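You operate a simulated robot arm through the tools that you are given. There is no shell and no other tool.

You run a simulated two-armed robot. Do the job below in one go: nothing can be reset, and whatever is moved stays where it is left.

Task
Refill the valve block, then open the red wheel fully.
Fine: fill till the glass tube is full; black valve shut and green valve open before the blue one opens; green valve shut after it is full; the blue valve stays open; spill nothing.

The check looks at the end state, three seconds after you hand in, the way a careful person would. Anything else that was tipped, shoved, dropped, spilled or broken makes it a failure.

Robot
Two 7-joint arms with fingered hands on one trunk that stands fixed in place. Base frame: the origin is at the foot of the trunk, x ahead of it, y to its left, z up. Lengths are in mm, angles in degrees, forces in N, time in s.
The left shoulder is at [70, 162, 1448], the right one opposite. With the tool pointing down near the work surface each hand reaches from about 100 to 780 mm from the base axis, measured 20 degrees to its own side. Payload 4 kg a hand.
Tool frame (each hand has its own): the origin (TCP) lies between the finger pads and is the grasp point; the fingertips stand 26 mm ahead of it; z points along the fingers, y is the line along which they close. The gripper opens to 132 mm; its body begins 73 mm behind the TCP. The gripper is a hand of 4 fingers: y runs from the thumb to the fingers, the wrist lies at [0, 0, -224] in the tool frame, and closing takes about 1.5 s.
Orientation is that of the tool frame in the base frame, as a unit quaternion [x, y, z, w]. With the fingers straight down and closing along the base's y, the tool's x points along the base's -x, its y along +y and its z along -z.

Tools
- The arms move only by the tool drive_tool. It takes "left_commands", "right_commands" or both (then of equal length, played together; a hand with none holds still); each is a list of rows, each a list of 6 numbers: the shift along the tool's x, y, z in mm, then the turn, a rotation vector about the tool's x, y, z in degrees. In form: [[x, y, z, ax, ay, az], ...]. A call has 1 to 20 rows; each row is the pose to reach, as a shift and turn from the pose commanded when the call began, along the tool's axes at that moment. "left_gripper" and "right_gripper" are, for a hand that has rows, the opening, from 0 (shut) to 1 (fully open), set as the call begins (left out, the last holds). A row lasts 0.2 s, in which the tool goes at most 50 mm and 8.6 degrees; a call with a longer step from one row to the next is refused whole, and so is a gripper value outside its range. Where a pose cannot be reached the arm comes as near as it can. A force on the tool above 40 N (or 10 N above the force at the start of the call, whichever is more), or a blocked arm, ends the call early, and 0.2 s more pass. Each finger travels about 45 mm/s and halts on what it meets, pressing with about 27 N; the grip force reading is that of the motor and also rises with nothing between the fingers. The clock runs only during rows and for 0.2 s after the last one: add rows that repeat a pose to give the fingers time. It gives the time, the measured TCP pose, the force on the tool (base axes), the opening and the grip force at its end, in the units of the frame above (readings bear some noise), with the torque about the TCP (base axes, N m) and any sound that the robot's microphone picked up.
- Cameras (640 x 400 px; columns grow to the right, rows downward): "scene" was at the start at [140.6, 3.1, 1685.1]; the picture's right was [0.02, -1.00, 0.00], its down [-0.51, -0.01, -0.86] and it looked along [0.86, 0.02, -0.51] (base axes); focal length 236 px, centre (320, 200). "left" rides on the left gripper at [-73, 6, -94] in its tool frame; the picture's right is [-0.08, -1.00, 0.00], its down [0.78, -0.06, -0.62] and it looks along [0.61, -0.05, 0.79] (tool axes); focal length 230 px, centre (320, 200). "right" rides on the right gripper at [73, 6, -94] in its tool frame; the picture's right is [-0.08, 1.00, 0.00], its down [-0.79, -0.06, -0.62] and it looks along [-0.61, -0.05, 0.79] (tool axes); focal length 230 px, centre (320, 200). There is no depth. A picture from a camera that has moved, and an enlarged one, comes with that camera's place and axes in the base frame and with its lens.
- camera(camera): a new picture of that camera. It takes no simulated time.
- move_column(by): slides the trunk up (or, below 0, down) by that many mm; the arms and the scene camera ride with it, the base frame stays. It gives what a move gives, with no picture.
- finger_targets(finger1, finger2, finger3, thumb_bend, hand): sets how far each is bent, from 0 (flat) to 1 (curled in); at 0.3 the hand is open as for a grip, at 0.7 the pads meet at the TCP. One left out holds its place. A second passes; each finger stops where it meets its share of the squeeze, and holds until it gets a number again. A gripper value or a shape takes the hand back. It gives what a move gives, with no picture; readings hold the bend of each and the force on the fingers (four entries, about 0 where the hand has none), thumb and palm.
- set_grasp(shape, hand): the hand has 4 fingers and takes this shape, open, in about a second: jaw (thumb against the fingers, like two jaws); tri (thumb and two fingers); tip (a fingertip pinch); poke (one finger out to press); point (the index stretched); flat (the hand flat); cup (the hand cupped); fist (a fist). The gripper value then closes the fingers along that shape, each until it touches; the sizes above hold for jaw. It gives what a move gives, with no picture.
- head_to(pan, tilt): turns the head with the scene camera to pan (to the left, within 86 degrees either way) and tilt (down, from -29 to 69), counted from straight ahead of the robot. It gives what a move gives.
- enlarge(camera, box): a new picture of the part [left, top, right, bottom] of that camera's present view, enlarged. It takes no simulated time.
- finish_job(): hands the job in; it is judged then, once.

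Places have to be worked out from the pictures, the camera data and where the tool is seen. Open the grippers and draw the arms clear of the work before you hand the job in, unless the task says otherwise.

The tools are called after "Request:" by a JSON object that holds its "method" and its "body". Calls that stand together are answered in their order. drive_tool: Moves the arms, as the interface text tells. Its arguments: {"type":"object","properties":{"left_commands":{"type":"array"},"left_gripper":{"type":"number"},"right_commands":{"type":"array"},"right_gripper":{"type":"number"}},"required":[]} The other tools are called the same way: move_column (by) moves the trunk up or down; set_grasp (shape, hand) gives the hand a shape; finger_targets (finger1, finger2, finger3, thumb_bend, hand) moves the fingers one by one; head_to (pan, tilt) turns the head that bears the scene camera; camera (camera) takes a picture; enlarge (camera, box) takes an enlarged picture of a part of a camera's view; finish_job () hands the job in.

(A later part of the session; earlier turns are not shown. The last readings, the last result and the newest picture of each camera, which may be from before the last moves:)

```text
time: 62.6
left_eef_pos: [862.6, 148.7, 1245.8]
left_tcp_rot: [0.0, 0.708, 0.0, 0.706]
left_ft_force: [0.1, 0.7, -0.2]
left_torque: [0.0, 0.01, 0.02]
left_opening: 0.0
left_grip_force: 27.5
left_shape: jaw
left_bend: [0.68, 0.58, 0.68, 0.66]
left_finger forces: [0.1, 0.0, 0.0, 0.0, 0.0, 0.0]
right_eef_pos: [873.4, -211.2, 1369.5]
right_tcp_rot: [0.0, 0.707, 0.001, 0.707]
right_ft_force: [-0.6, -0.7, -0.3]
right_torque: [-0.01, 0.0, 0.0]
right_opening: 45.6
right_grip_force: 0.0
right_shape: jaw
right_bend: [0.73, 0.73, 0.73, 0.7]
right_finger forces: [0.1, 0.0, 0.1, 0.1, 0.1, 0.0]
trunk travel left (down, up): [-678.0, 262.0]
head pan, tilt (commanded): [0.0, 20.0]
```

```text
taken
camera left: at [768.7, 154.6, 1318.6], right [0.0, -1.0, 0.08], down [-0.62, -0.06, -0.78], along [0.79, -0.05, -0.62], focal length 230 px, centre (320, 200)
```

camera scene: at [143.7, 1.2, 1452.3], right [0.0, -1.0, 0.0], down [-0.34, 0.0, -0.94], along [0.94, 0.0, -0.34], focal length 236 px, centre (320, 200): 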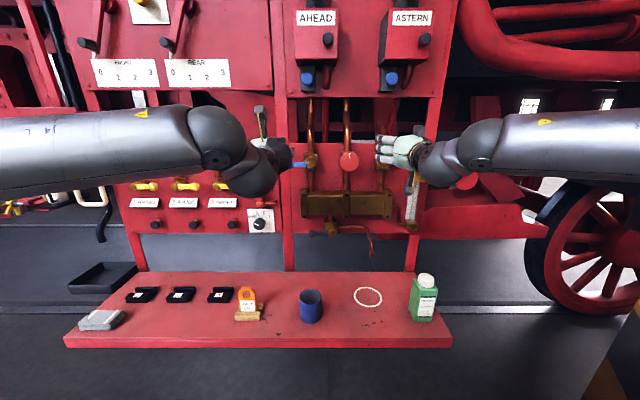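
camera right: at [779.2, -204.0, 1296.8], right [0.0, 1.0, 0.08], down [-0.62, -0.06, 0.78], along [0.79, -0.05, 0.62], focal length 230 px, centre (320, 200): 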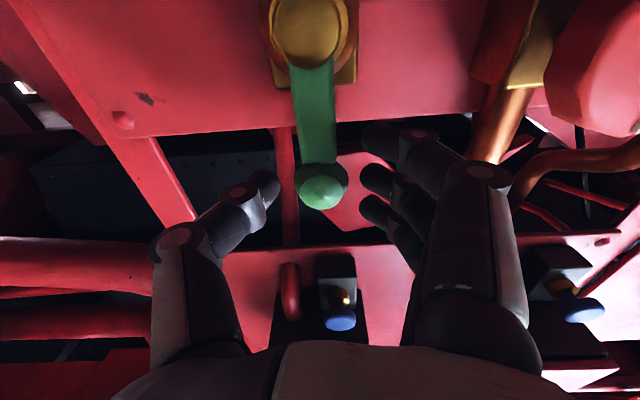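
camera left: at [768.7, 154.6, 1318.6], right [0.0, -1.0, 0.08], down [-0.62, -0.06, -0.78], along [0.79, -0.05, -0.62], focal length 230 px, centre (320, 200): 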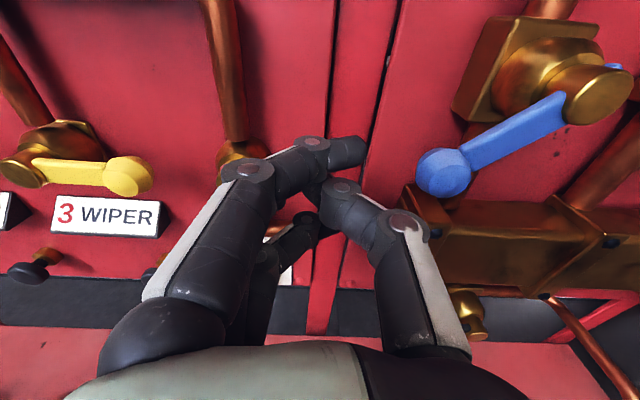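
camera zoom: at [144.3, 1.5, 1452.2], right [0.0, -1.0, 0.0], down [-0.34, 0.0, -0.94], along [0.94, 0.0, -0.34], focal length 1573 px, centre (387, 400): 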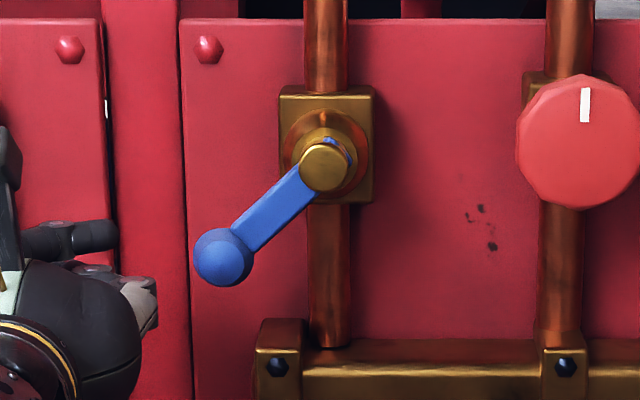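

The level rises about 8% per second at half open. Now I push the blue ball right toward vertical in quick small steps.

Request:
{"method": "drive_tool", "body": {"left_commands": [[0, -18, 1, 0, 0, 0], [0, -32, 2, 0, 0, 0], [0, -43, 3, 0, 0, 0], [0, -53, 3, 0, 0, 0], [0, -62, 3, 0, 0, 0]]}}

Request:
{"method": "enlarge", "body": {"camera": "scene", "box": [270, 140, 350, 200]}}

Request:
{"method": "enlarge", "body": {"camera": "scene", "box": [386, 168, 446, 238]}}

```text
time: 63.8
left_eef_pos: [864.1, 93.3, 1244.0]
left_tcp_rot: [-0.001, 0.707, 0.001, 0.707]
left_ft_force: [-5.6, 10.3, -3.1]
left_torque: [-0.06, 0.01, 0.07]
left_opening: 0.0
left_grip_force: 26.1
left_shape: jaw
left_bend: [0.66, 0.57, 0.68, 0.68]
left_finger forces: [4.1, 0.1, 0.0, 0.0, 0.0, 0.0]
right_eef_pos: [871.9, -207.3, 1371.2]
right_tcp_rot: [0.0, 0.707, -0.001, 0.707]
right_ft_force: [-0.1, -0.6, 0.4]
right_torque: [-0.05, -0.05, 0.04]
right_opening: 45.7
right_grip_force: 0.0
right_shape: jaw
right_bend: [0.73, 0.73, 0.73, 0.7]
right_finger forces: [0.0, 0.0, 0.0, 0.1, 0.0, 0.0]
trunk travel left (down, up): [-678.0, 262.0]
head pan, tilt (commanded): [0.0, 20.0]
```

```text
6.67 times, centred on (310, 170) of scene
camera zoom: at [142.8, 4.5, 1452.3], right [0.0, -1.0, 0.0], down [-0.34, 0.0, -0.94], along [0.94, 0.0, -0.34], focal length 1573 px, centre (387, 400)
```

zoom: 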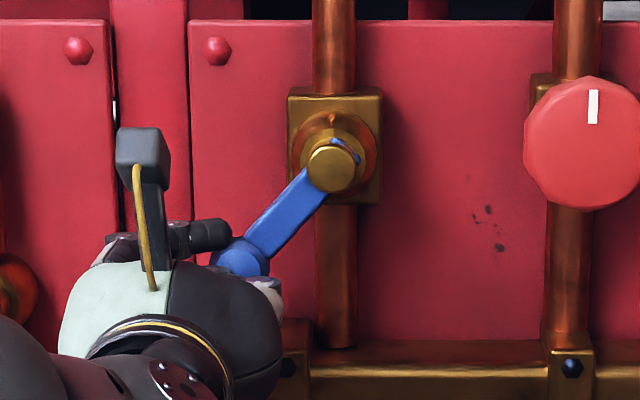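

```text
5.71 times, centred on (416, 203) of scene
camera zoom: at [142.8, 4.5, 1452.3], right [0.0, -1.0, 0.0], down [-0.34, 0.0, -0.94], along [0.94, 0.0, -0.34], focal length 1348 px, centre (-229, 183)
```

zoom: 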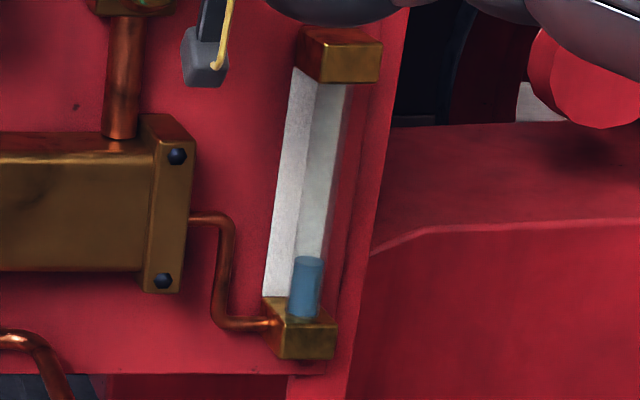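

The lever hasn't moved with this push (10 N, partly upward). I look through the left camera to see where the contact is; no time passes.

Request:
{"method": "camera", "body": {"camera": "left"}}

Request:
{"method": "enlarge", "body": {"camera": "scene", "box": [285, 165, 325, 195]}}

```text
taken
camera left: at [769.8, 99.3, 1318.3], right [0.0, -1.0, 0.08], down [-0.62, -0.06, -0.78], along [0.79, -0.04, -0.62], focal length 230 px, centre (320, 200)
```

left: 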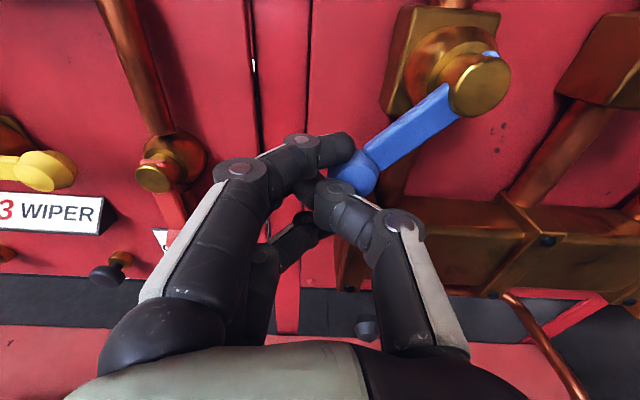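

```text
13.33 times, centred on (305, 180) of scene
camera zoom: at [142.8, 4.5, 1452.3], right [0.0, -1.0, 0.0], down [-0.34, 0.0, -0.94], along [0.94, 0.0, -0.34], focal length 3146 px, centre (520, 467)
```

zoom: 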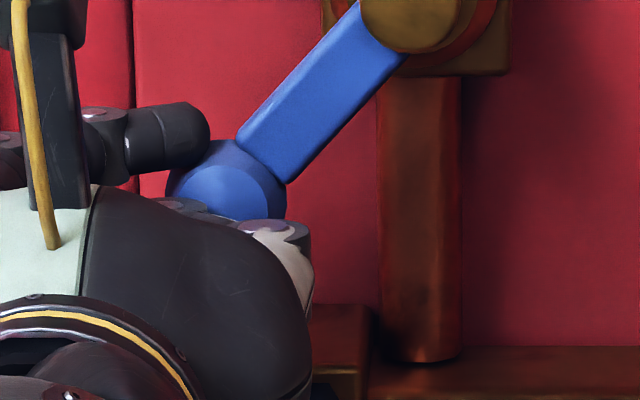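

The upper fingertip and thumb pinch the ball so the push runs toward the hub. I back off left, open the jaw to 40 mm so the thumb stands out as a slim pusher, and push the ball right with the thumb alone.

Request:
{"method": "drive_tool", "body": {"left_commands": [[0, 25, 0, 0, 0, 0], [-6, 52, -2, 0, 0, 0], [-6, 52, 0, 0, 0, 0], [-6, 50, 2, 0, 0, 0], [-6, 40, 4, 0, 0, 0], [-5, 30, 4, 0, 0, 0], [-2, 22, 4, 0, 0, 0], [2, 15, 4, 0, 0, 0]], "left_gripper": 0.3}}

Request:
{"method": "enlarge", "body": {"camera": "scene", "box": [270, 140, 350, 200]}}

Request:
{"method": "enlarge", "body": {"camera": "scene", "box": [386, 168, 446, 238]}}

Request:
{"method": "camera", "body": {"camera": "left"}}

```text
time: 65.6
left_eef_pos: [867.8, 101.6, 1244.1]
left_tcp_rot: [0.0, 0.707, -0.001, 0.707]
left_ft_force: [-1.6, 4.4, -1.1]
left_torque: [0.03, -0.03, -0.06]
left_opening: 36.5
left_grip_force: 0.1
left_shape: jaw
left_bend: [0.73, 0.73, 0.73, 0.71]
left_finger forces: [0.0, 0.1, 0.0, 0.1, 4.3, 0.0]
right_eef_pos: [872.5, -211.4, 1371.2]
right_tcp_rot: [0.0, 0.706, 0.0, 0.708]
right_ft_force: [-0.2, -0.7, 0.7]
right_torque: [0.01, -0.02, 0.04]
right_opening: 45.5
right_grip_force: 0.1
right_shape: jaw
right_bend: [0.73, 0.73, 0.73, 0.7]
right_finger forces: [0.0, 0.1, 0.0, 0.0, 0.0, 0.1]
trunk travel left (down, up): [-678.0, 262.0]
head pan, tilt (commanded): [0.0, 20.0]
```

```text
6.67 times, centred on (310, 170) of scene
camera zoom: at [143.3, 2.0, 1452.3], right [0.0, -1.0, 0.0], down [-0.34, 0.0, -0.94], along [0.94, 0.0, -0.34], focal length 1573 px, centre (387, 400)
```

zoom: 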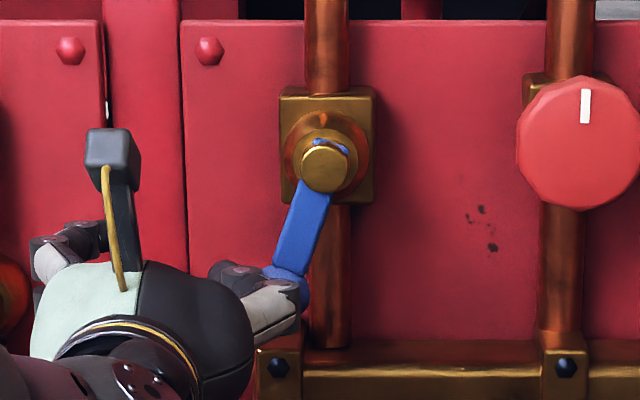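

```text
5.71 times, centred on (416, 203) of scene
camera zoom: at [143.3, 2.0, 1452.3], right [0.0, -1.0, 0.0], down [-0.34, 0.0, -0.94], along [0.94, 0.0, -0.34], focal length 1348 px, centre (-229, 183)
```

zoom: 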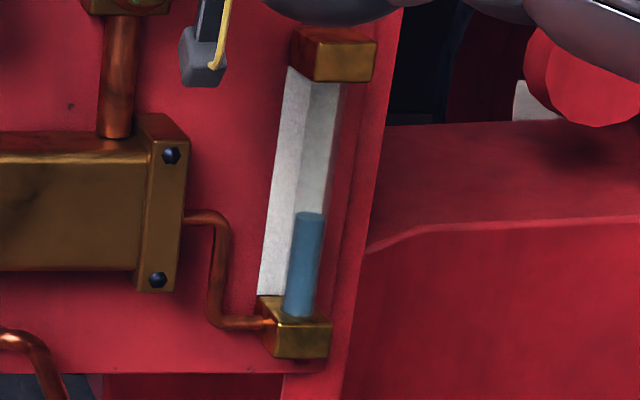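

```text
taken
camera left: at [772.6, 108.2, 1317.5], right [0.0, -1.0, 0.08], down [-0.62, -0.06, -0.78], along [0.79, -0.05, -0.61], focal length 230 px, centre (320, 200)
```

left: 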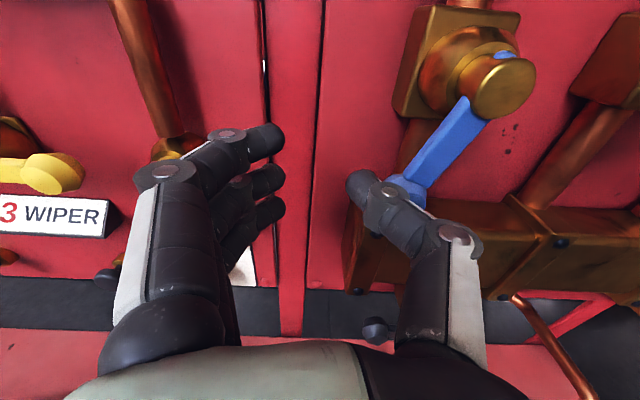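

Thumb works: blue is about 75 degrees open, tube about 42% full. I finish blue's last bit to vertical.

Request:
{"method": "drive_tool", "body": {"left_commands": [[3, -8, 0, 0, 0, 0], [5, -15, 0, 0, 0, 0], [7, -21, 0, 0, 0, 0]]}}

Request:
{"method": "enlarge", "body": {"camera": "scene", "box": [270, 140, 350, 200]}}

Request:
{"method": "enlarge", "body": {"camera": "scene", "box": [386, 168, 446, 238]}}

```text
time: 66.4
left_eef_pos: [868.9, 82.1, 1237.1]
left_tcp_rot: [-0.001, 0.707, 0.001, 0.707]
left_ft_force: [-1.6, 3.7, -0.6]
left_torque: [-0.01, 0.01, -0.04]
left_opening: 36.7
left_grip_force: 0.1
left_shape: jaw
left_bend: [0.73, 0.73, 0.73, 0.71]
left_finger forces: [0.1, 0.0, 0.1, 0.0, 4.6, 0.0]
right_eef_pos: [873.3, -211.5, 1370.1]
right_tcp_rot: [0.0, 0.707, 0.0, 0.707]
right_ft_force: [0.1, 0.0, -0.5]
right_torque: [0.01, -0.01, -0.01]
right_opening: 45.1
right_grip_force: 0.1
right_shape: jaw
right_bend: [0.73, 0.73, 0.73, 0.7]
right_finger forces: [0.1, 0.0, 0.1, 0.1, 0.1, 0.0]
trunk travel left (down, up): [-678.0, 262.0]
head pan, tilt (commanded): [0.0, 20.0]
```

```text
6.67 times, centred on (310, 170) of scene
camera zoom: at [143.2, 2.4, 1452.3], right [0.0, -1.0, 0.0], down [-0.34, 0.0, -0.94], along [0.94, 0.0, -0.34], focal length 1573 px, centre (387, 400)
```

zoom: 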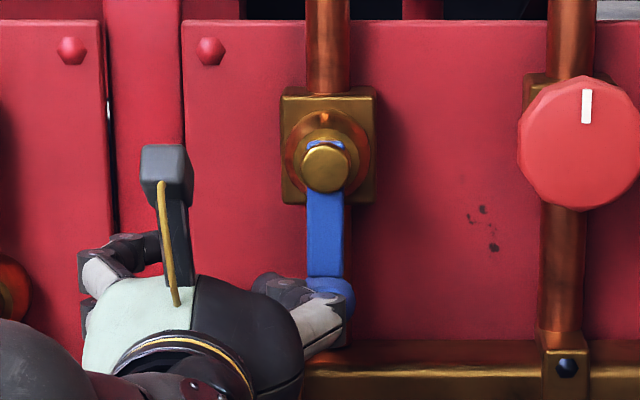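

```text
5.71 times, centred on (416, 203) of scene
camera zoom: at [143.2, 2.4, 1452.3], right [0.0, -1.0, 0.0], down [-0.34, 0.0, -0.94], along [0.94, 0.0, -0.34], focal length 1348 px, centre (-229, 183)
```

zoom: 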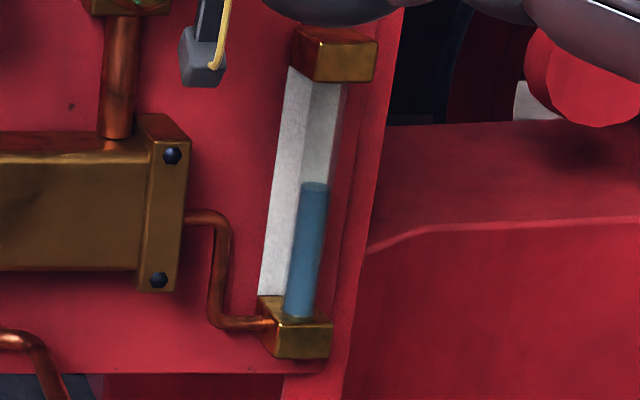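

Blue is vertical within a degree or two; tube at about 57%, rising ~36 px/s, so about 2.7 s to full. I seat blue the last bit and start the green sweep gently with the right hand at the same time (still mostly open).

Request:
{"method": "drive_tool", "body": {"left_commands": [[1, -4, 0, 0, 0, 0], [2, -7, 0, 0, 0, 0]], "right_commands": [[0.4, -6, -2, 0, 0, 5], [1.3, -13.4, -3, 0, 0, 11]], "right_gripper": 0.26}}

Request:
{"method": "enlarge", "body": {"camera": "scene", "box": [386, 168, 446, 238]}}

Request:
{"method": "enlarge", "body": {"camera": "scene", "box": [270, 140, 350, 200]}}

Request:
{"method": "camera", "body": {"camera": "right"}}

```text
time: 67.0
left_eef_pos: [868.8, 79.5, 1236.8]
left_tcp_rot: [-0.002, 0.707, 0.001, 0.708]
left_ft_force: [-2.5, 7.8, 5.1]
left_torque: [-0.17, -0.06, -0.03]
left_opening: 35.7
left_grip_force: 0.0
left_shape: jaw
left_bend: [0.73, 0.73, 0.73, 0.71]
left_finger forces: [0.0, 0.0, 0.0, 0.0, 8.8, 0.1]
right_eef_pos: [869.2, -219.8, 1369.8]
right_tcp_rot: [0.068, 0.703, 0.069, 0.705]
right_ft_force: [0.7, 1.8, -0.6]
right_torque: [-0.04, 0.06, 0.04]
right_opening: 35.4
right_grip_force: 0.1
right_shape: jaw
right_bend: [0.73, 0.72, 0.73, 0.7]
right_finger forces: [0.0, 2.4, 0.0, 0.1, 0.0, 0.0]
trunk travel left (down, up): [-678.0, 262.0]
head pan, tilt (commanded): [0.0, 20.0]
```

```text
5.71 times, centred on (416, 203) of scene
camera zoom: at [142.4, 4.0, 1452.5], right [0.0, -1.0, 0.0], down [-0.34, 0.0, -0.94], along [0.94, 0.0, -0.34], focal length 1348 px, centre (-229, 183)
```

zoom: 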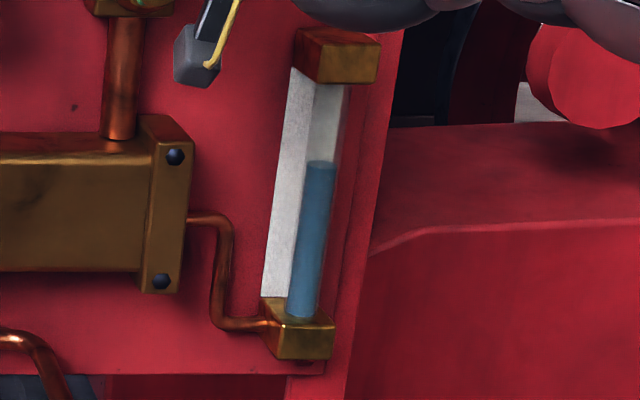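

```text
6.67 times, centred on (310, 170) of scene
camera zoom: at [142.4, 4.0, 1452.5], right [0.0, -1.0, 0.0], down [-0.34, 0.0, -0.94], along [0.94, 0.0, -0.34], focal length 1573 px, centre (387, 400)
```

zoom: 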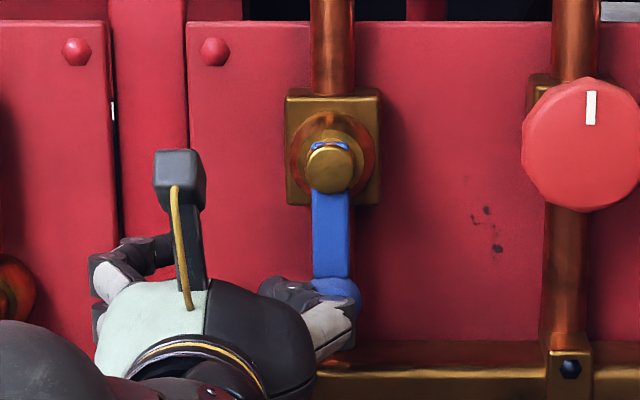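

```text
taken
camera right: at [775.2, -199.9, 1298.8], right [0.0, 0.96, 0.27], down [-0.62, -0.21, 0.76], along [0.79, -0.16, 0.6], focal length 230 px, centre (320, 200)
```

right: 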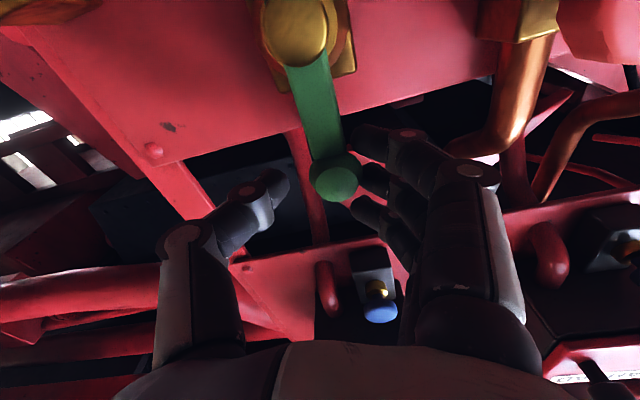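

Blue is fully vertical; tube ~67% full with about 2.1 s left. The middle finger touches the green lever, so I sweep it clockwise 64 degrees now and re-check the level.

Request:
{"method": "drive_tool", "body": {"right_commands": [[0.7, -9.7, 0, 0, 0, 8], [2.7, -19.3, 0, 0, 0, 16], [6, -28.5, 0, 0, 0, 24], [10.6, -37.1, 0, 0, 0, 32], [16.4, -45, 0, 0, 0, 40], [23.2, -52, 0, 0, 0, 48], [30.9, -58, 0, 0, 0, 56]]}}

Request:
{"method": "enlarge", "body": {"camera": "scene", "box": [350, 118, 446, 238]}}

Request:
{"method": "camera", "body": {"camera": "right"}}

```text
time: 68.6
left_eef_pos: [868.7, 76.4, 1235.5]
left_tcp_rot: [0.0, 0.707, 0.0, 0.707]
left_ft_force: [-2.3, 10.2, 1.3]
left_torque: [-0.05, -0.05, 0.03]
left_opening: 34.9
left_grip_force: 0.1
left_shape: jaw
left_bend: [0.73, 0.73, 0.73, 0.71]
left_finger forces: [0.0, 0.0, 0.0, 0.1, 9.2, 0.0]
right_eef_pos: [869.7, -273.4, 1329.5]
right_tcp_rot: [0.391, 0.588, 0.391, 0.591]
right_ft_force: [-1.1, 0.4, 4.4]
right_torque: [0.03, -0.1, 0.01]
right_opening: 36.3
right_grip_force: 0.1
right_shape: jaw
right_bend: [0.73, 0.72, 0.73, 0.7]
right_finger forces: [0.1, 3.4, 0.0, 0.0, 0.1, 0.0]
trunk travel left (down, up): [-678.0, 262.0]
head pan, tilt (commanded): [0.0, 20.0]
```

```text
3.33 times, centred on (398, 178) of scene
camera zoom: at [141.9, 3.3, 1452.5], right [0.0, -1.0, 0.0], down [-0.34, 0.0, -0.94], along [0.94, 0.0, -0.34], focal length 786 px, centre (60, 273)
```

zoom: 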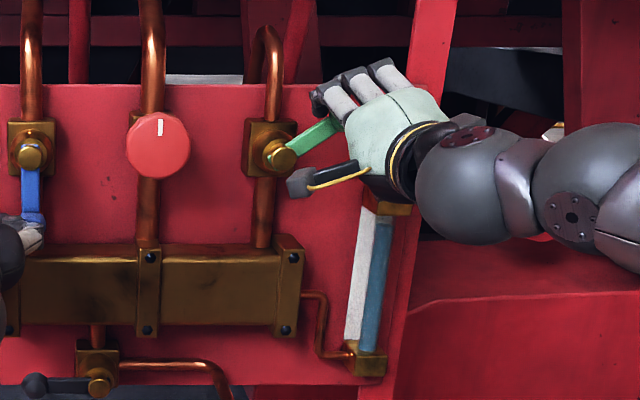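

```text
taken
camera right: at [776.1, -202.7, 1306.0], right [0.0, 0.32, 0.95], down [-0.62, -0.75, 0.25], along [0.79, -0.59, 0.2], focal length 230 px, centre (320, 200)
```

right: 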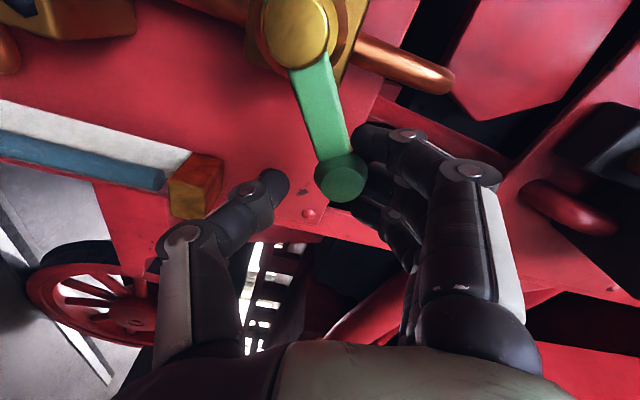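

Almost full. I zoom on the tube's top from both cameras before the final rows (no time passes).

Request:
{"method": "enlarge", "body": {"camera": "right", "box": [0, 90, 260, 230]}}

Request:
{"method": "enlarge", "body": {"camera": "scene", "box": [396, 168, 446, 238]}}

```text
2.46 times, centred on (130, 160) of right
camera zoom: at [776.1, -202.7, 1306.0], right [0.0, 0.32, 0.95], down [-0.62, -0.75, 0.25], along [0.79, -0.59, 0.2], focal length 566 px, centre (788, 298)
```

zoom: 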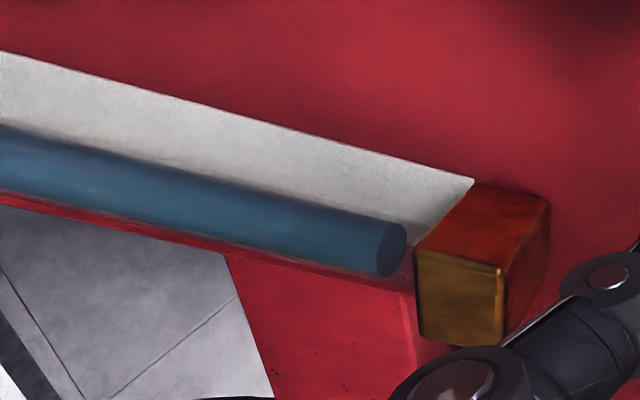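

```text
5.71 times, centred on (421, 203) of scene
camera zoom: at [141.9, 3.3, 1452.5], right [0.0, -1.0, 0.0], down [-0.34, 0.0, -0.94], along [0.94, 0.0, -0.34], focal length 1348 px, centre (-257, 183)
```

zoom: 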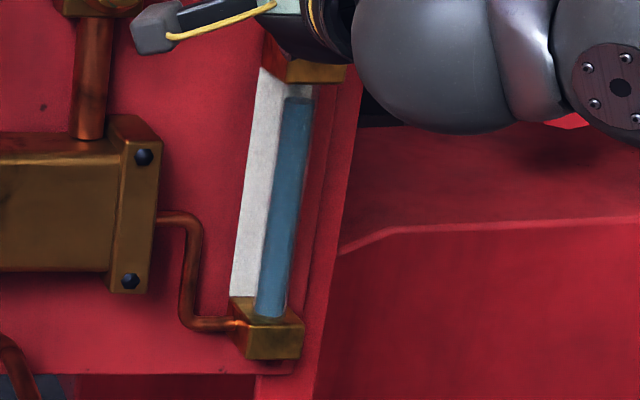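

Tube ~94%, about 0.4 s from full, and the lever has ~27 degrees to go. I finish with two fast rows (moving quicker than the roll) plus one settling row to seat green shut.

Request:
{"method": "drive_tool", "body": {"right_commands": [[2.7, -19.3, 0, 0, 0, 8.4], [9.4, -35, 0, 0, 0, 16.5], [10.5, -37, 0, 0, 0, 22]]}}

Request:
{"method": "enlarge", "body": {"camera": "scene", "box": [350, 118, 446, 238]}}

Request:
{"method": "camera", "body": {"camera": "right"}}

```text
time: 69.4
left_eef_pos: [868.2, 76.8, 1235.4]
left_tcp_rot: [-0.001, 0.707, 0.0, 0.707]
left_ft_force: [-6.7, 9.5, 0.6]
left_torque: [-0.02, 0.01, -0.15]
left_opening: 34.6
left_grip_force: 0.1
left_shape: jaw
left_bend: [0.73, 0.73, 0.73, 0.71]
left_finger forces: [0.0, 0.0, 0.0, 0.1, 10.7, 0.1]
right_eef_pos: [869.7, -278.0, 1289.9]
right_tcp_rot: [0.496, 0.503, 0.496, 0.504]
right_ft_force: [2.6, -3.3, 3.5]
right_torque: [0.12, 0.01, -0.05]
right_opening: 36.1
right_grip_force: 0.0
right_shape: jaw
right_bend: [0.73, 0.72, 0.73, 0.7]
right_finger forces: [0.8, 3.5, 0.1, 0.0, 0.0, 0.0]
trunk travel left (down, up): [-678.0, 262.0]
head pan, tilt (commanded): [0.0, 20.0]
```

```text
3.33 times, centred on (398, 178) of scene
camera zoom: at [142.1, 2.8, 1452.4], right [0.0, -1.0, 0.0], down [-0.34, 0.0, -0.94], along [0.94, 0.0, -0.34], focal length 786 px, centre (60, 273)
```

zoom: 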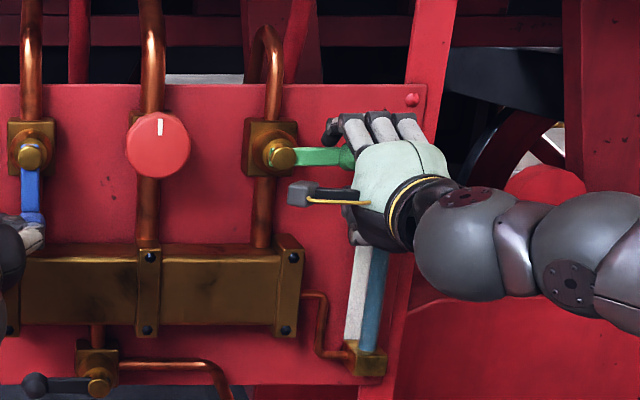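

```text
taken
camera right: at [775.4, -204.0, 1293.4], right [0.0, -0.06, 1.0], down [-0.62, -0.79, -0.05], along [0.79, -0.62, -0.04], focal length 230 px, centre (320, 200)
```

right: 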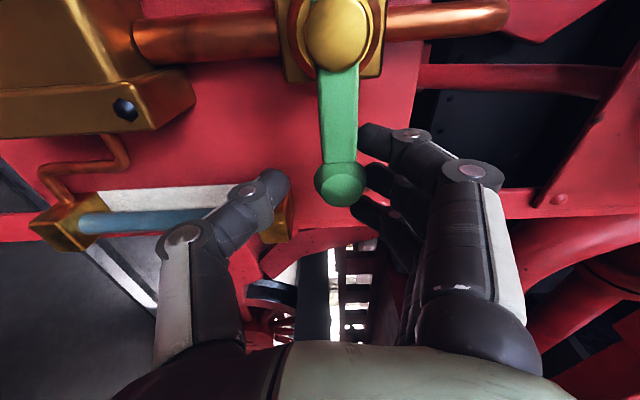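

Green looks horizontal. I press it 4 mm more to make sure it's against its stop.

Request:
{"method": "drive_tool", "body": {"right_commands": [[0, -5, 0, 0, 0, 0]]}}

Request:
{"method": "enlarge", "body": {"camera": "scene", "box": [350, 138, 446, 208]}}

Request:
{"method": "enlarge", "body": {"camera": "right", "box": [20, 150, 320, 290]}}

```text
time: 69.8
left_eef_pos: [867.8, 75.6, 1235.2]
left_tcp_rot: [-0.001, 0.707, 0.0, 0.707]
left_ft_force: [-4.0, 7.2, -0.9]
left_torque: [0.03, 0.03, -0.1]
left_opening: 34.9
left_grip_force: 0.0
left_shape: jaw
left_bend: [0.73, 0.73, 0.73, 0.71]
left_finger forces: [0.0, 0.0, 0.0, 0.1, 8.8, 0.0]
right_eef_pos: [869.7, -278.4, 1286.0]
right_tcp_rot: [0.496, 0.502, 0.496, 0.506]
right_ft_force: [2.2, -3.8, 7.8]
right_torque: [0.12, -0.1, -0.05]
right_opening: 37.3
right_grip_force: 0.1
right_shape: jaw
right_bend: [0.72, 0.71, 0.73, 0.7]
right_finger forces: [2.5, 5.3, 0.0, 0.0, 0.1, 0.1]
trunk travel left (down, up): [-678.0, 262.0]
head pan, tilt (commanded): [0.0, 20.0]
```

```text
5.71 times, centred on (398, 173) of scene
camera zoom: at [141.9, 3.0, 1452.5], right [0.0, -1.0, 0.0], down [-0.34, 0.0, -0.94], along [0.94, 0.0, -0.34], focal length 1348 px, centre (-126, 354)
```

zoom: 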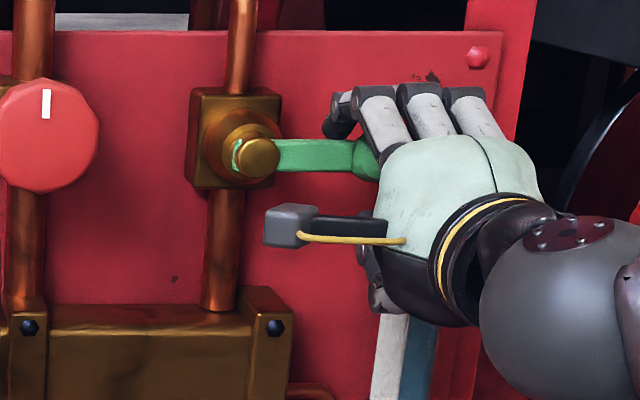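

```text
2.13 times, centred on (170, 220) of right
camera zoom: at [775.4, -204.2, 1289.7], right [0.0, -0.06, 1.0], down [-0.62, -0.79, -0.05], along [0.79, -0.62, -0.03], focal length 491 px, centre (640, 157)
```

zoom: 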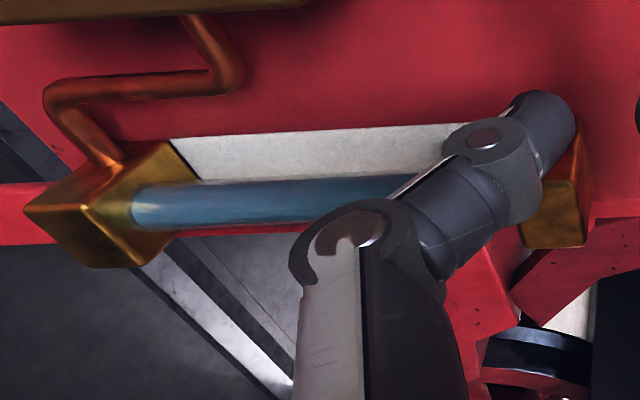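

Green is horizontal and firmly resisting: shut. I relieve the pressure, open the right jaw and draw straight back to see the level.

Request:
{"method": "drive_tool", "body": {"right_commands": [[0, 6, 0, 0, 0, 0], [0, 6, 0, 0, 0, 0], [0, 6, 0, 0, 0, 0], [0, 6, -35, 0, 0, 0], [0, 6, -75, 0, 0, 0], [0, 6, -110, 0, 0, 0]], "right_gripper": 0.55}}

Request:
{"method": "camera", "body": {"camera": "right"}}

Request:
{"method": "enlarge", "body": {"camera": "scene", "box": [350, 130, 446, 240]}}

```text
time: 71.2
left_eef_pos: [866.6, 77.3, 1235.6]
left_tcp_rot: [-0.001, 0.707, 0.0, 0.708]
left_ft_force: [-6.7, 9.6, 0.3]
left_torque: [-0.04, -0.02, -0.14]
left_opening: 35.5
left_grip_force: 0.0
left_shape: jaw
left_bend: [0.73, 0.73, 0.73, 0.71]
left_finger forces: [0.1, 0.1, 0.0, 0.0, 11.4, 0.1]
right_eef_pos: [759.6, -277.0, 1289.6]
right_tcp_rot: [0.495, 0.504, 0.496, 0.505]
right_ft_force: [0.3, 0.3, -0.6]
right_torque: [0.02, -0.02, -0.01]
right_opening: 71.8
right_grip_force: 0.0
right_shape: jaw
right_bend: [0.72, 0.72, 0.72, 0.7]
right_finger forces: [0.0, 0.0, 0.0, 0.0, 0.0, 0.0]
trunk travel left (down, up): [-678.0, 262.0]
head pan, tilt (commanded): [0.0, 20.0]
```

```text
taken
camera right: at [665.3, -202.0, 1293.3], right [0.0, -0.06, 1.0], down [-0.62, -0.79, -0.05], along [0.79, -0.62, -0.03], focal length 230 px, centre (320, 200)
```

right: 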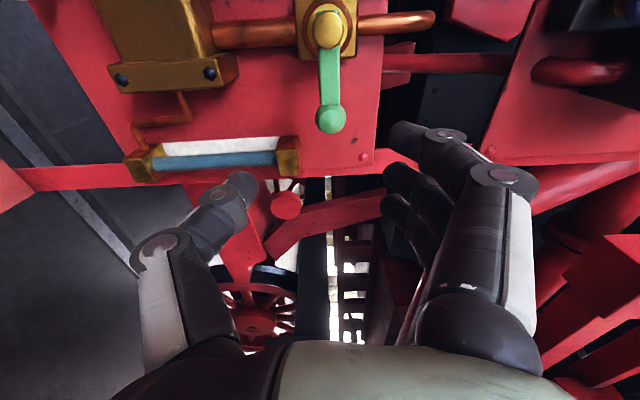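

```text
3.64 times, centred on (398, 185) of scene
camera zoom: at [141.9, 2.9, 1452.5], right [0.0, -1.0, 0.0], down [-0.34, 0.0, -0.94], along [0.94, 0.0, -0.34], focal length 858 px, centre (36, 254)
```

zoom: 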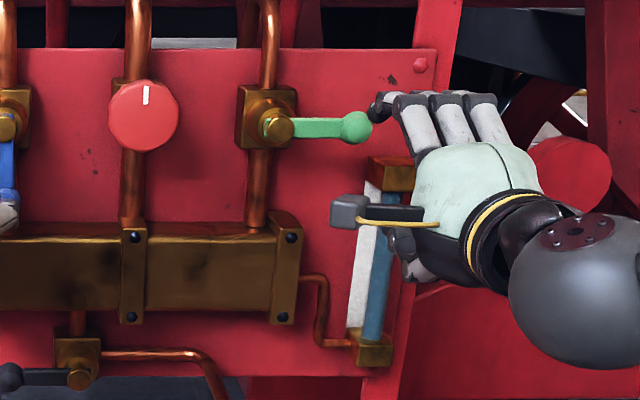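

Green reads horizontal. I zoom on the tube, the floor under the panel and the vent pipe to check the level and any spill.

Request:
{"method": "enlarge", "body": {"camera": "right", "box": [110, 80, 350, 200]}}

Request:
{"method": "enlarge", "body": {"camera": "scene", "box": [396, 165, 446, 238]}}

Request:
{"method": "enlarge", "body": {"camera": "scene", "box": [280, 220, 460, 340]}}

```text
2.67 times, centred on (230, 140) of right
camera zoom: at [665.3, -202.0, 1293.3], right [0.0, -0.06, 1.0], down [-0.62, -0.79, -0.05], along [0.79, -0.62, -0.03], focal length 614 px, centre (560, 360)
```

zoom: 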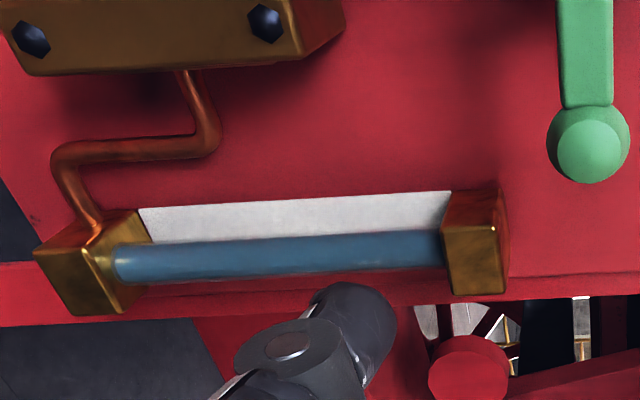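

```text
5.48 times, centred on (421, 202) of scene
camera zoom: at [141.9, 2.9, 1452.5], right [0.0, -1.0, 0.0], down [-0.34, 0.0, -0.94], along [0.94, 0.0, -0.34], focal length 1293 px, centre (-233, 192)
```

zoom: 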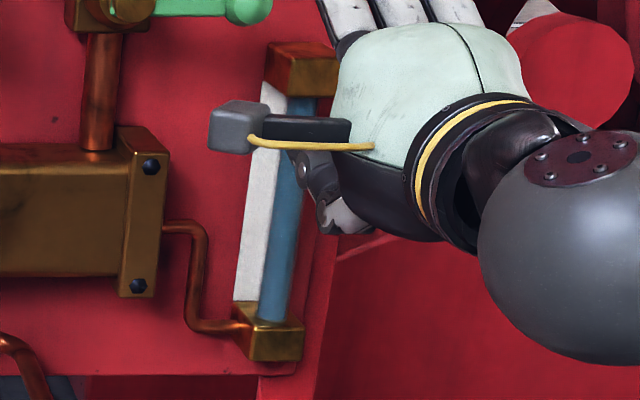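

```text
3.33 times, centred on (370, 280) of scene
camera zoom: at [141.9, 2.9, 1452.5], right [0.0, -1.0, 0.0], down [-0.34, 0.0, -0.94], along [0.94, 0.0, -0.34], focal length 786 px, centre (153, -67)
```

zoom: 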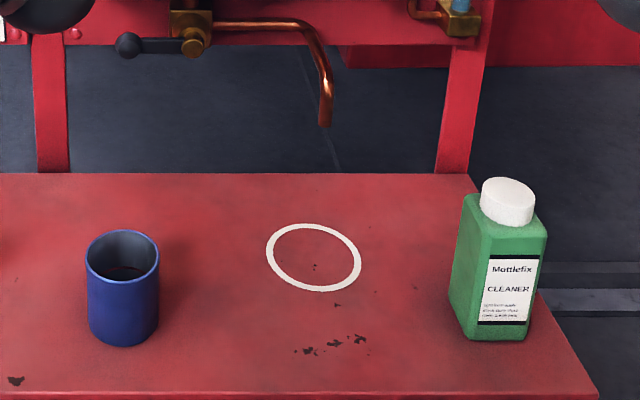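

The tube is full right up to its top fitting, shelf and drain spout show no spill. I now move the left thumb off the blue lever (left first, then back and away).

Request:
{"method": "drive_tool", "body": {"left_commands": [[0, 10, 0, 0, 0, 0], [0, 30, -3, 0, 0, 0], [0, 32, -43, 0, 0, 0], [0, 42, -88, 0, 0, 0], [0, 62, -128, 0, 0, 0], [0, 92, -158, 0, 0, 0], [0, 122, -170, 0, 0, 0]]}}

Request:
{"method": "enlarge", "body": {"camera": "scene", "box": [276, 130, 452, 240]}}

Request:
{"method": "camera", "body": {"camera": "scene"}}

```text
time: 72.8
left_eef_pos: [699.0, 196.8, 1235.4]
left_tcp_rot: [0.0, 0.707, -0.001, 0.707]
left_ft_force: [-0.7, 0.6, 0.6]
left_torque: [-0.03, 0.01, 0.0]
left_opening: 39.3
left_grip_force: 0.0
left_shape: jaw
left_bend: [0.73, 0.73, 0.73, 0.7]
left_finger forces: [0.0, 0.0, 0.0, 0.0, 0.0, 0.0]
right_eef_pos: [760.1, -277.6, 1289.0]
right_tcp_rot: [0.496, 0.504, 0.496, 0.504]
right_ft_force: [0.2, 0.1, -0.2]
right_torque: [0.02, -0.03, -0.03]
right_opening: 72.0
right_grip_force: 0.0
right_shape: jaw
right_bend: [0.72, 0.72, 0.72, 0.7]
right_finger forces: [0.0, 0.1, 0.1, 0.0, 0.1, 0.0]
trunk travel left (down, up): [-678.0, 262.0]
head pan, tilt (commanded): [0.0, 20.0]
```

```text
3.64 times, centred on (364, 185) of scene
camera zoom: at [143.1, 3.2, 1452.4], right [0.0, -1.0, 0.0], down [-0.34, 0.0, -0.94], along [0.94, 0.0, -0.34], focal length 858 px, centre (160, 254)
```

zoom: 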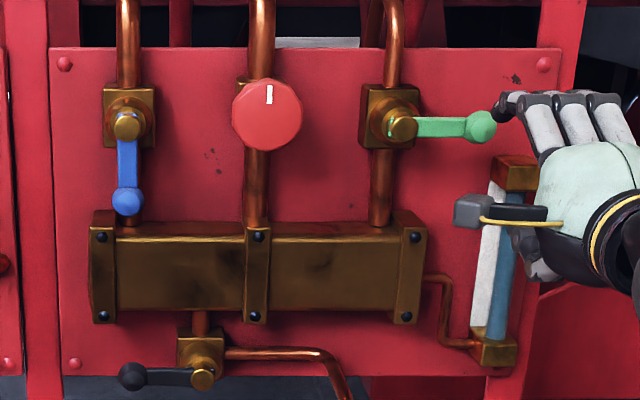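

```text
taken
camera scene: at [143.1, 3.2, 1452.4], right [0.0, -1.0, 0.0], down [-0.34, 0.0, -0.94], along [0.94, 0.0, -0.34], focal length 236 px, centre (320, 200)
```

scene: 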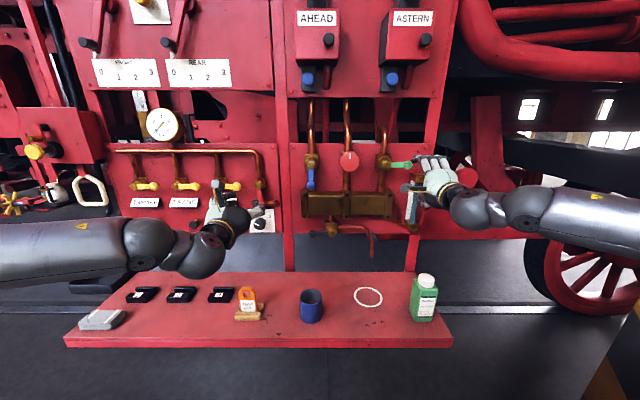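

All levers read right: black across, blue along, green across. Now the red wheel: I bring the right hand (still rolled +90, so it can unwind counter-clockwise) in front of it at (760, -86, 1316) with the jaw at ~90 mm.

Request:
{"method": "drive_tool", "body": {"right_commands": [[38, 5, -10, 0, 0, 0], [77, 10, -10, 0, 0, 0], [115, 16, -10, 0, 0, 0], [153, 21, -10, 0, 0, 0], [191, 27, -5, 0, 0, 0], [191, 27, 0, 0, 0, 0]], "right_gripper": 0.7}}

Request:
{"method": "camera", "body": {"camera": "right"}}

Request:
{"method": "enlarge", "body": {"camera": "scene", "box": [276, 110, 452, 240]}}

```text
time: 74.2
left_eef_pos: [698.7, 193.9, 1234.4]
left_tcp_rot: [0.001, 0.706, -0.001, 0.708]
left_ft_force: [-0.1, 0.0, 0.2]
left_torque: [-0.03, 0.01, 0.0]
left_opening: 39.2
left_grip_force: 0.0
left_shape: jaw
left_bend: [0.73, 0.73, 0.73, 0.7]
left_finger forces: [0.0, 0.1, 0.0, 0.0, 0.0, 0.0]
right_eef_pos: [748.4, -104.6, 1313.8]
right_tcp_rot: [0.494, 0.504, 0.497, 0.506]
right_ft_force: [0.2, -0.1, -0.1]
right_torque: [0.0, 0.0, -0.01]
right_opening: 92.0
right_grip_force: 0.0
right_shape: jaw
right_bend: [0.68, 0.68, 0.68, 0.64]
right_finger forces: [0.1, 0.1, 0.1, 0.1, 0.0, 0.1]
right hand out of reach, approached as far as the arm can: row 5, 6
trunk travel left (down, up): [-678.0, 262.0]
head pan, tilt (commanded): [0.0, 20.0]
```

```text
taken
camera right: at [655.1, -30.6, 1317.2], right [0.0, -0.06, 1.0], down [-0.61, -0.79, -0.05], along [0.79, -0.61, -0.03], focal length 230 px, centre (320, 200)
```

right: 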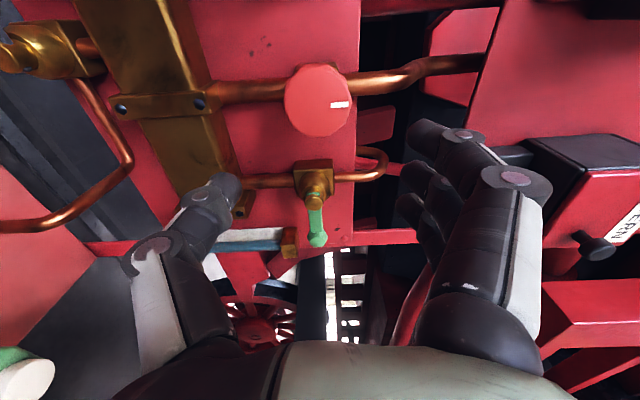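

```text
3.08 times, centred on (364, 175) of scene
camera zoom: at [142.0, 1.0, 1452.5], right [0.0, -1.0, 0.0], down [-0.34, 0.0, -0.94], along [0.94, 0.0, -0.34], focal length 726 px, centre (185, 277)
```

zoom: 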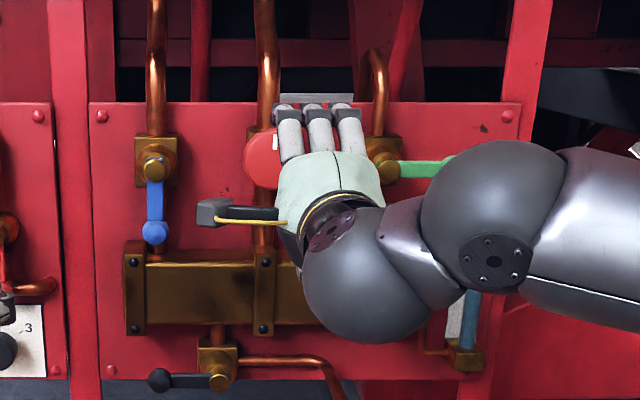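

At +90 roll the arm can't come over this far (stopped at y -105). I unroll to 0 while moving to (760, -86, 1316) and then test how far it can roll the other way.

Request:
{"method": "drive_tool", "body": {"right_commands": [[0, 0, 0, 0, 0, -8.1], [0, 0, 0, 0, 0, -16.2], [1, 0, 0, 0, 0, -24.3], [3, 0, 1, 0, 0, -32.4], [5, 0, 3, 0, 0, -40.5], [7, 1, 5, 0, 0, -48.6], [10, 1, 7, 0, 0, -56.7], [13, 1, 9, 0, 0, -64.8], [16, 2, 11, 0, 0, -72.9], [18, 2, 12, 0, 0, -81], [18, 2, 12, 0, 0, -89], [18, 2, 12, 0, 0, -89]]}}

Request:
{"method": "camera", "body": {"camera": "right"}}

```text
time: 76.8
left_eef_pos: [701.4, 196.8, 1233.9]
left_tcp_rot: [0.001, 0.707, -0.001, 0.707]
left_ft_force: [-0.4, 0.3, -0.3]
left_torque: [-0.01, 0.01, -0.01]
left_opening: 39.4
left_grip_force: 0.1
left_shape: jaw
left_bend: [0.73, 0.73, 0.73, 0.7]
left_finger forces: [0.0, 0.0, 0.1, 0.1, 0.0, 0.1]
right_eef_pos: [758.9, -106.1, 1311.9]
right_tcp_rot: [-0.001, 0.706, 0.0, 0.708]
right_ft_force: [0.8, 0.8, 0.8]
right_torque: [-0.03, 0.03, -0.02]
right_opening: 92.0
right_grip_force: 0.1
right_shape: jaw
right_bend: [0.68, 0.68, 0.68, 0.64]
right_finger forces: [0.1, 0.0, 0.0, 0.0, 0.0, 0.0]
right hand out of reach, approached as far as the arm can: row 5, 6, 7, 8, 9, 10, 11, 12
trunk travel left (down, up): [-678.0, 262.0]
head pan, tilt (commanded): [0.0, 20.0]
```

```text
taken
camera right: at [665.8, -99.9, 1238.5], right [0.0, 1.0, 0.08], down [-0.62, -0.06, 0.78], along [0.79, -0.04, 0.62], focal length 230 px, centre (320, 200)
```

right: 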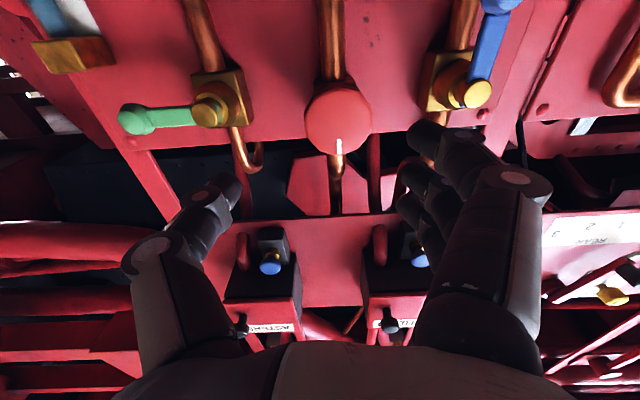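

The right arm can't cross past y -106 with the hand above its shoulder. Raising the trunk should help, so first I draw both hands back clear of the panel.

Request:
{"method": "drive_tool", "body": {"right_commands": [[0, 0, -40, 0, 0, 0], [5, -15, -80, 0, 0, 0], [10, -35, -115, 0, 0, 0], [20, -60, -145, 0, 0, 0], [30, -80, -160, 0, 0, 0]], "left_commands": [[0, 0, -30, 0, 0, 0], [0, 5, -60, 0, 0, 0], [0, 10, -90, 0, 0, 0], [0, 10, -110, 0, 0, 0], [0, 10, -110, 0, 0, 0]]}}

Request:
{"method": "move_column", "body": {"by": 240}}

Request:
{"method": "head_to", "body": {"pan": 0, "tilt": 28}}

Request:
{"method": "camera", "body": {"camera": "scene"}}

```text
time: 78.0
left_eef_pos: [589.9, 206.5, 1235.0]
left_tcp_rot: [0.001, 0.707, 0.0, 0.707]
left_ft_force: [-0.4, -0.8, 0.4]
left_torque: [-0.02, -0.01, 0.0]
left_opening: 39.3
left_grip_force: 0.1
left_shape: jaw
left_bend: [0.73, 0.73, 0.73, 0.7]
left_finger forces: [0.0, 0.0, 0.1, 0.0, 0.0, 0.0]
right_eef_pos: [595.8, -187.6, 1284.6]
right_tcp_rot: [0.001, 0.707, 0.0, 0.707]
right_ft_force: [-0.8, 0.0, -0.3]
right_torque: [0.0, -0.02, 0.01]
right_opening: 92.3
right_grip_force: 0.1
right_shape: jaw
right_bend: [0.68, 0.68, 0.68, 0.64]
right_finger forces: [0.0, 0.0, 0.0, 0.0, 0.1, 0.0]
trunk travel left (down, up): [-678.0, 262.0]
head pan, tilt (commanded): [0.0, 20.0]
```

```text
time: 80.5
left_eef_pos: [591.4, 206.9, 1473.2]
left_tcp_rot: [0.001, 0.707, 0.0, 0.707]
left_ft_force: [-0.5, -0.3, -0.3]
left_torque: [-0.02, 0.03, 0.01]
left_opening: 39.4
left_grip_force: 0.0
left_shape: jaw
left_bend: [0.73, 0.73, 0.73, 0.7]
left_finger forces: [0.1, 0.0, 0.1, 0.1, 0.0, 0.0]
right_eef_pos: [596.3, -185.5, 1522.9]
right_tcp_rot: [0.0, 0.707, 0.001, 0.707]
right_ft_force: [-0.2, -0.2, 0.2]
right_torque: [-0.02, -0.03, 0.03]
right_opening: 92.1
right_grip_force: 0.2
right_shape: jaw
right_bend: [0.68, 0.68, 0.68, 0.64]
right_finger forces: [0.0, 0.1, 0.0, 0.0, 0.0, 0.0]
trunk travel left (down, up): [-918.0, 22.0]
head pan, tilt (commanded): [0.0, 20.0]
```

```text
time: 81.2
left_eef_pos: [590.8, 208.9, 1472.7]
left_tcp_rot: [0.0, 0.707, -0.001, 0.707]
left_ft_force: [-0.2, 0.4, -0.5]
left_torque: [-0.02, -0.01, 0.01]
left_opening: 39.3
left_grip_force: 0.1
left_shape: jaw
left_bend: [0.73, 0.73, 0.73, 0.7]
left_finger forces: [0.1, 0.0, 0.0, 0.0, 0.0, 0.0]
right_eef_pos: [597.6, -186.0, 1523.9]
right_tcp_rot: [0.001, 0.707, -0.001, 0.707]
right_ft_force: [0.0, 0.4, -0.2]
right_torque: [0.01, 0.0, -0.02]
right_opening: 92.2
right_grip_force: 0.1
right_shape: jaw
right_bend: [0.68, 0.68, 0.68, 0.64]
right_finger forces: [0.1, 0.0, 0.0, 0.0, 0.0, 0.0]
trunk travel left (down, up): [-918.0, 22.0]
head pan, tilt (commanded): [0.0, 28.0]
```

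```text
taken
camera scene: at [141.9, 1.3, 1679.4], right [0.0, -1.0, 0.0], down [-0.47, 0.0, -0.88], along [0.88, 0.0, -0.47], focal length 236 px, centre (320, 200)
```

scene: 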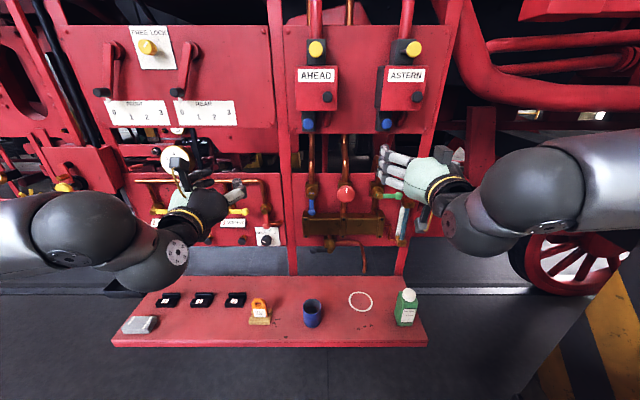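

Trunk is up, both hands clear. I bring the right hand down and forward to (740, -86, 1316) at roll 0 to see whether it now reaches the wheel's line.

Request:
{"method": "drive_tool", "body": {"right_commands": [[35, 10, 10, 0, 0, 0], [70, 22, 25, 0, 0, 0], [105, 36, 45, 0, 0, 0], [140, 52, 65, 0, 0, 0], [172, 70, 88, 0, 0, 0], [198, 88, 112, 0, 0, 0], [207, 100, 135, 0, 0, 0], [207, 100, 143, 0, 0, 0]], "right_gripper": 0.65}}

Request:
{"method": "camera", "body": {"camera": "right"}}

Request:
{"method": "camera", "body": {"camera": "scene"}}

```text
time: 83.0
left_eef_pos: [593.5, 208.7, 1472.7]
left_tcp_rot: [0.0, 0.708, 0.0, 0.707]
left_ft_force: [-1.0, 0.1, 0.3]
left_torque: [0.04, -0.02, 0.01]
left_opening: 39.2
left_grip_force: 0.1
left_shape: jaw
left_bend: [0.73, 0.73, 0.73, 0.7]
left_finger forces: [0.0, 0.0, 0.1, 0.0, 0.0, 0.0]
right_eef_pos: [720.5, -137.3, 1349.4]
right_tcp_rot: [0.0, 0.708, 0.0, 0.707]
right_ft_force: [0.1, -0.6, -0.3]
right_torque: [0.01, 0.01, 0.03]
right_opening: 86.2
right_grip_force: 0.1
right_shape: jaw
right_bend: [0.7, 0.7, 0.7, 0.67]
right_finger forces: [0.0, 0.1, 0.0, 0.1, 0.0, 0.0]
right hand out of reach, approached as far as the arm can: row 5, 6, 7, 8
trunk travel left (down, up): [-918.0, 22.0]
head pan, tilt (commanded): [0.0, 28.0]
```

```text
taken
camera right: at [626.4, -129.0, 1276.8], right [0.0, 1.0, 0.08], down [-0.61, -0.06, 0.79], along [0.79, -0.05, 0.61], focal length 230 px, centre (320, 200)
```

right: 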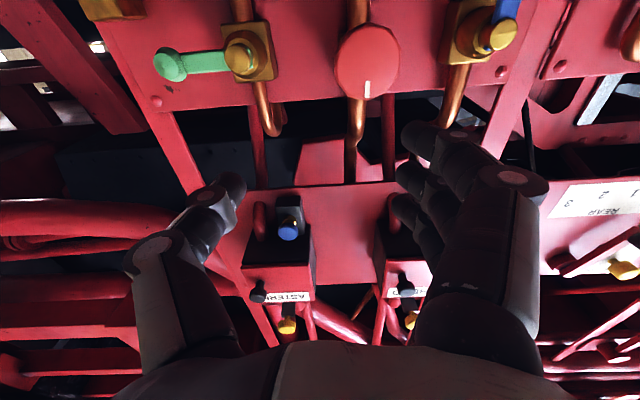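

```text
taken
camera scene: at [143.7, 0.4, 1679.2], right [0.0, -1.0, 0.0], down [-0.47, 0.0, -0.88], along [0.88, 0.0, -0.47], focal length 236 px, centre (320, 200)
```

scene: 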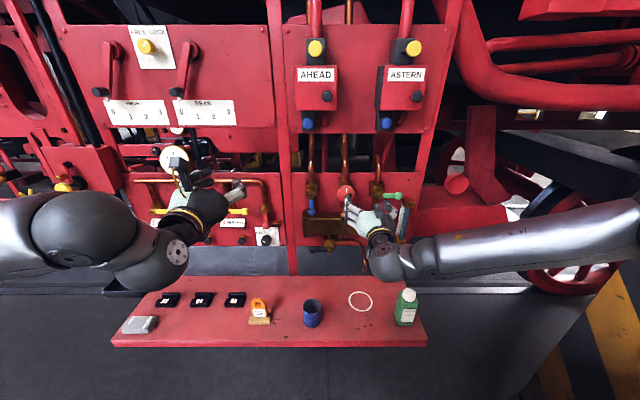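

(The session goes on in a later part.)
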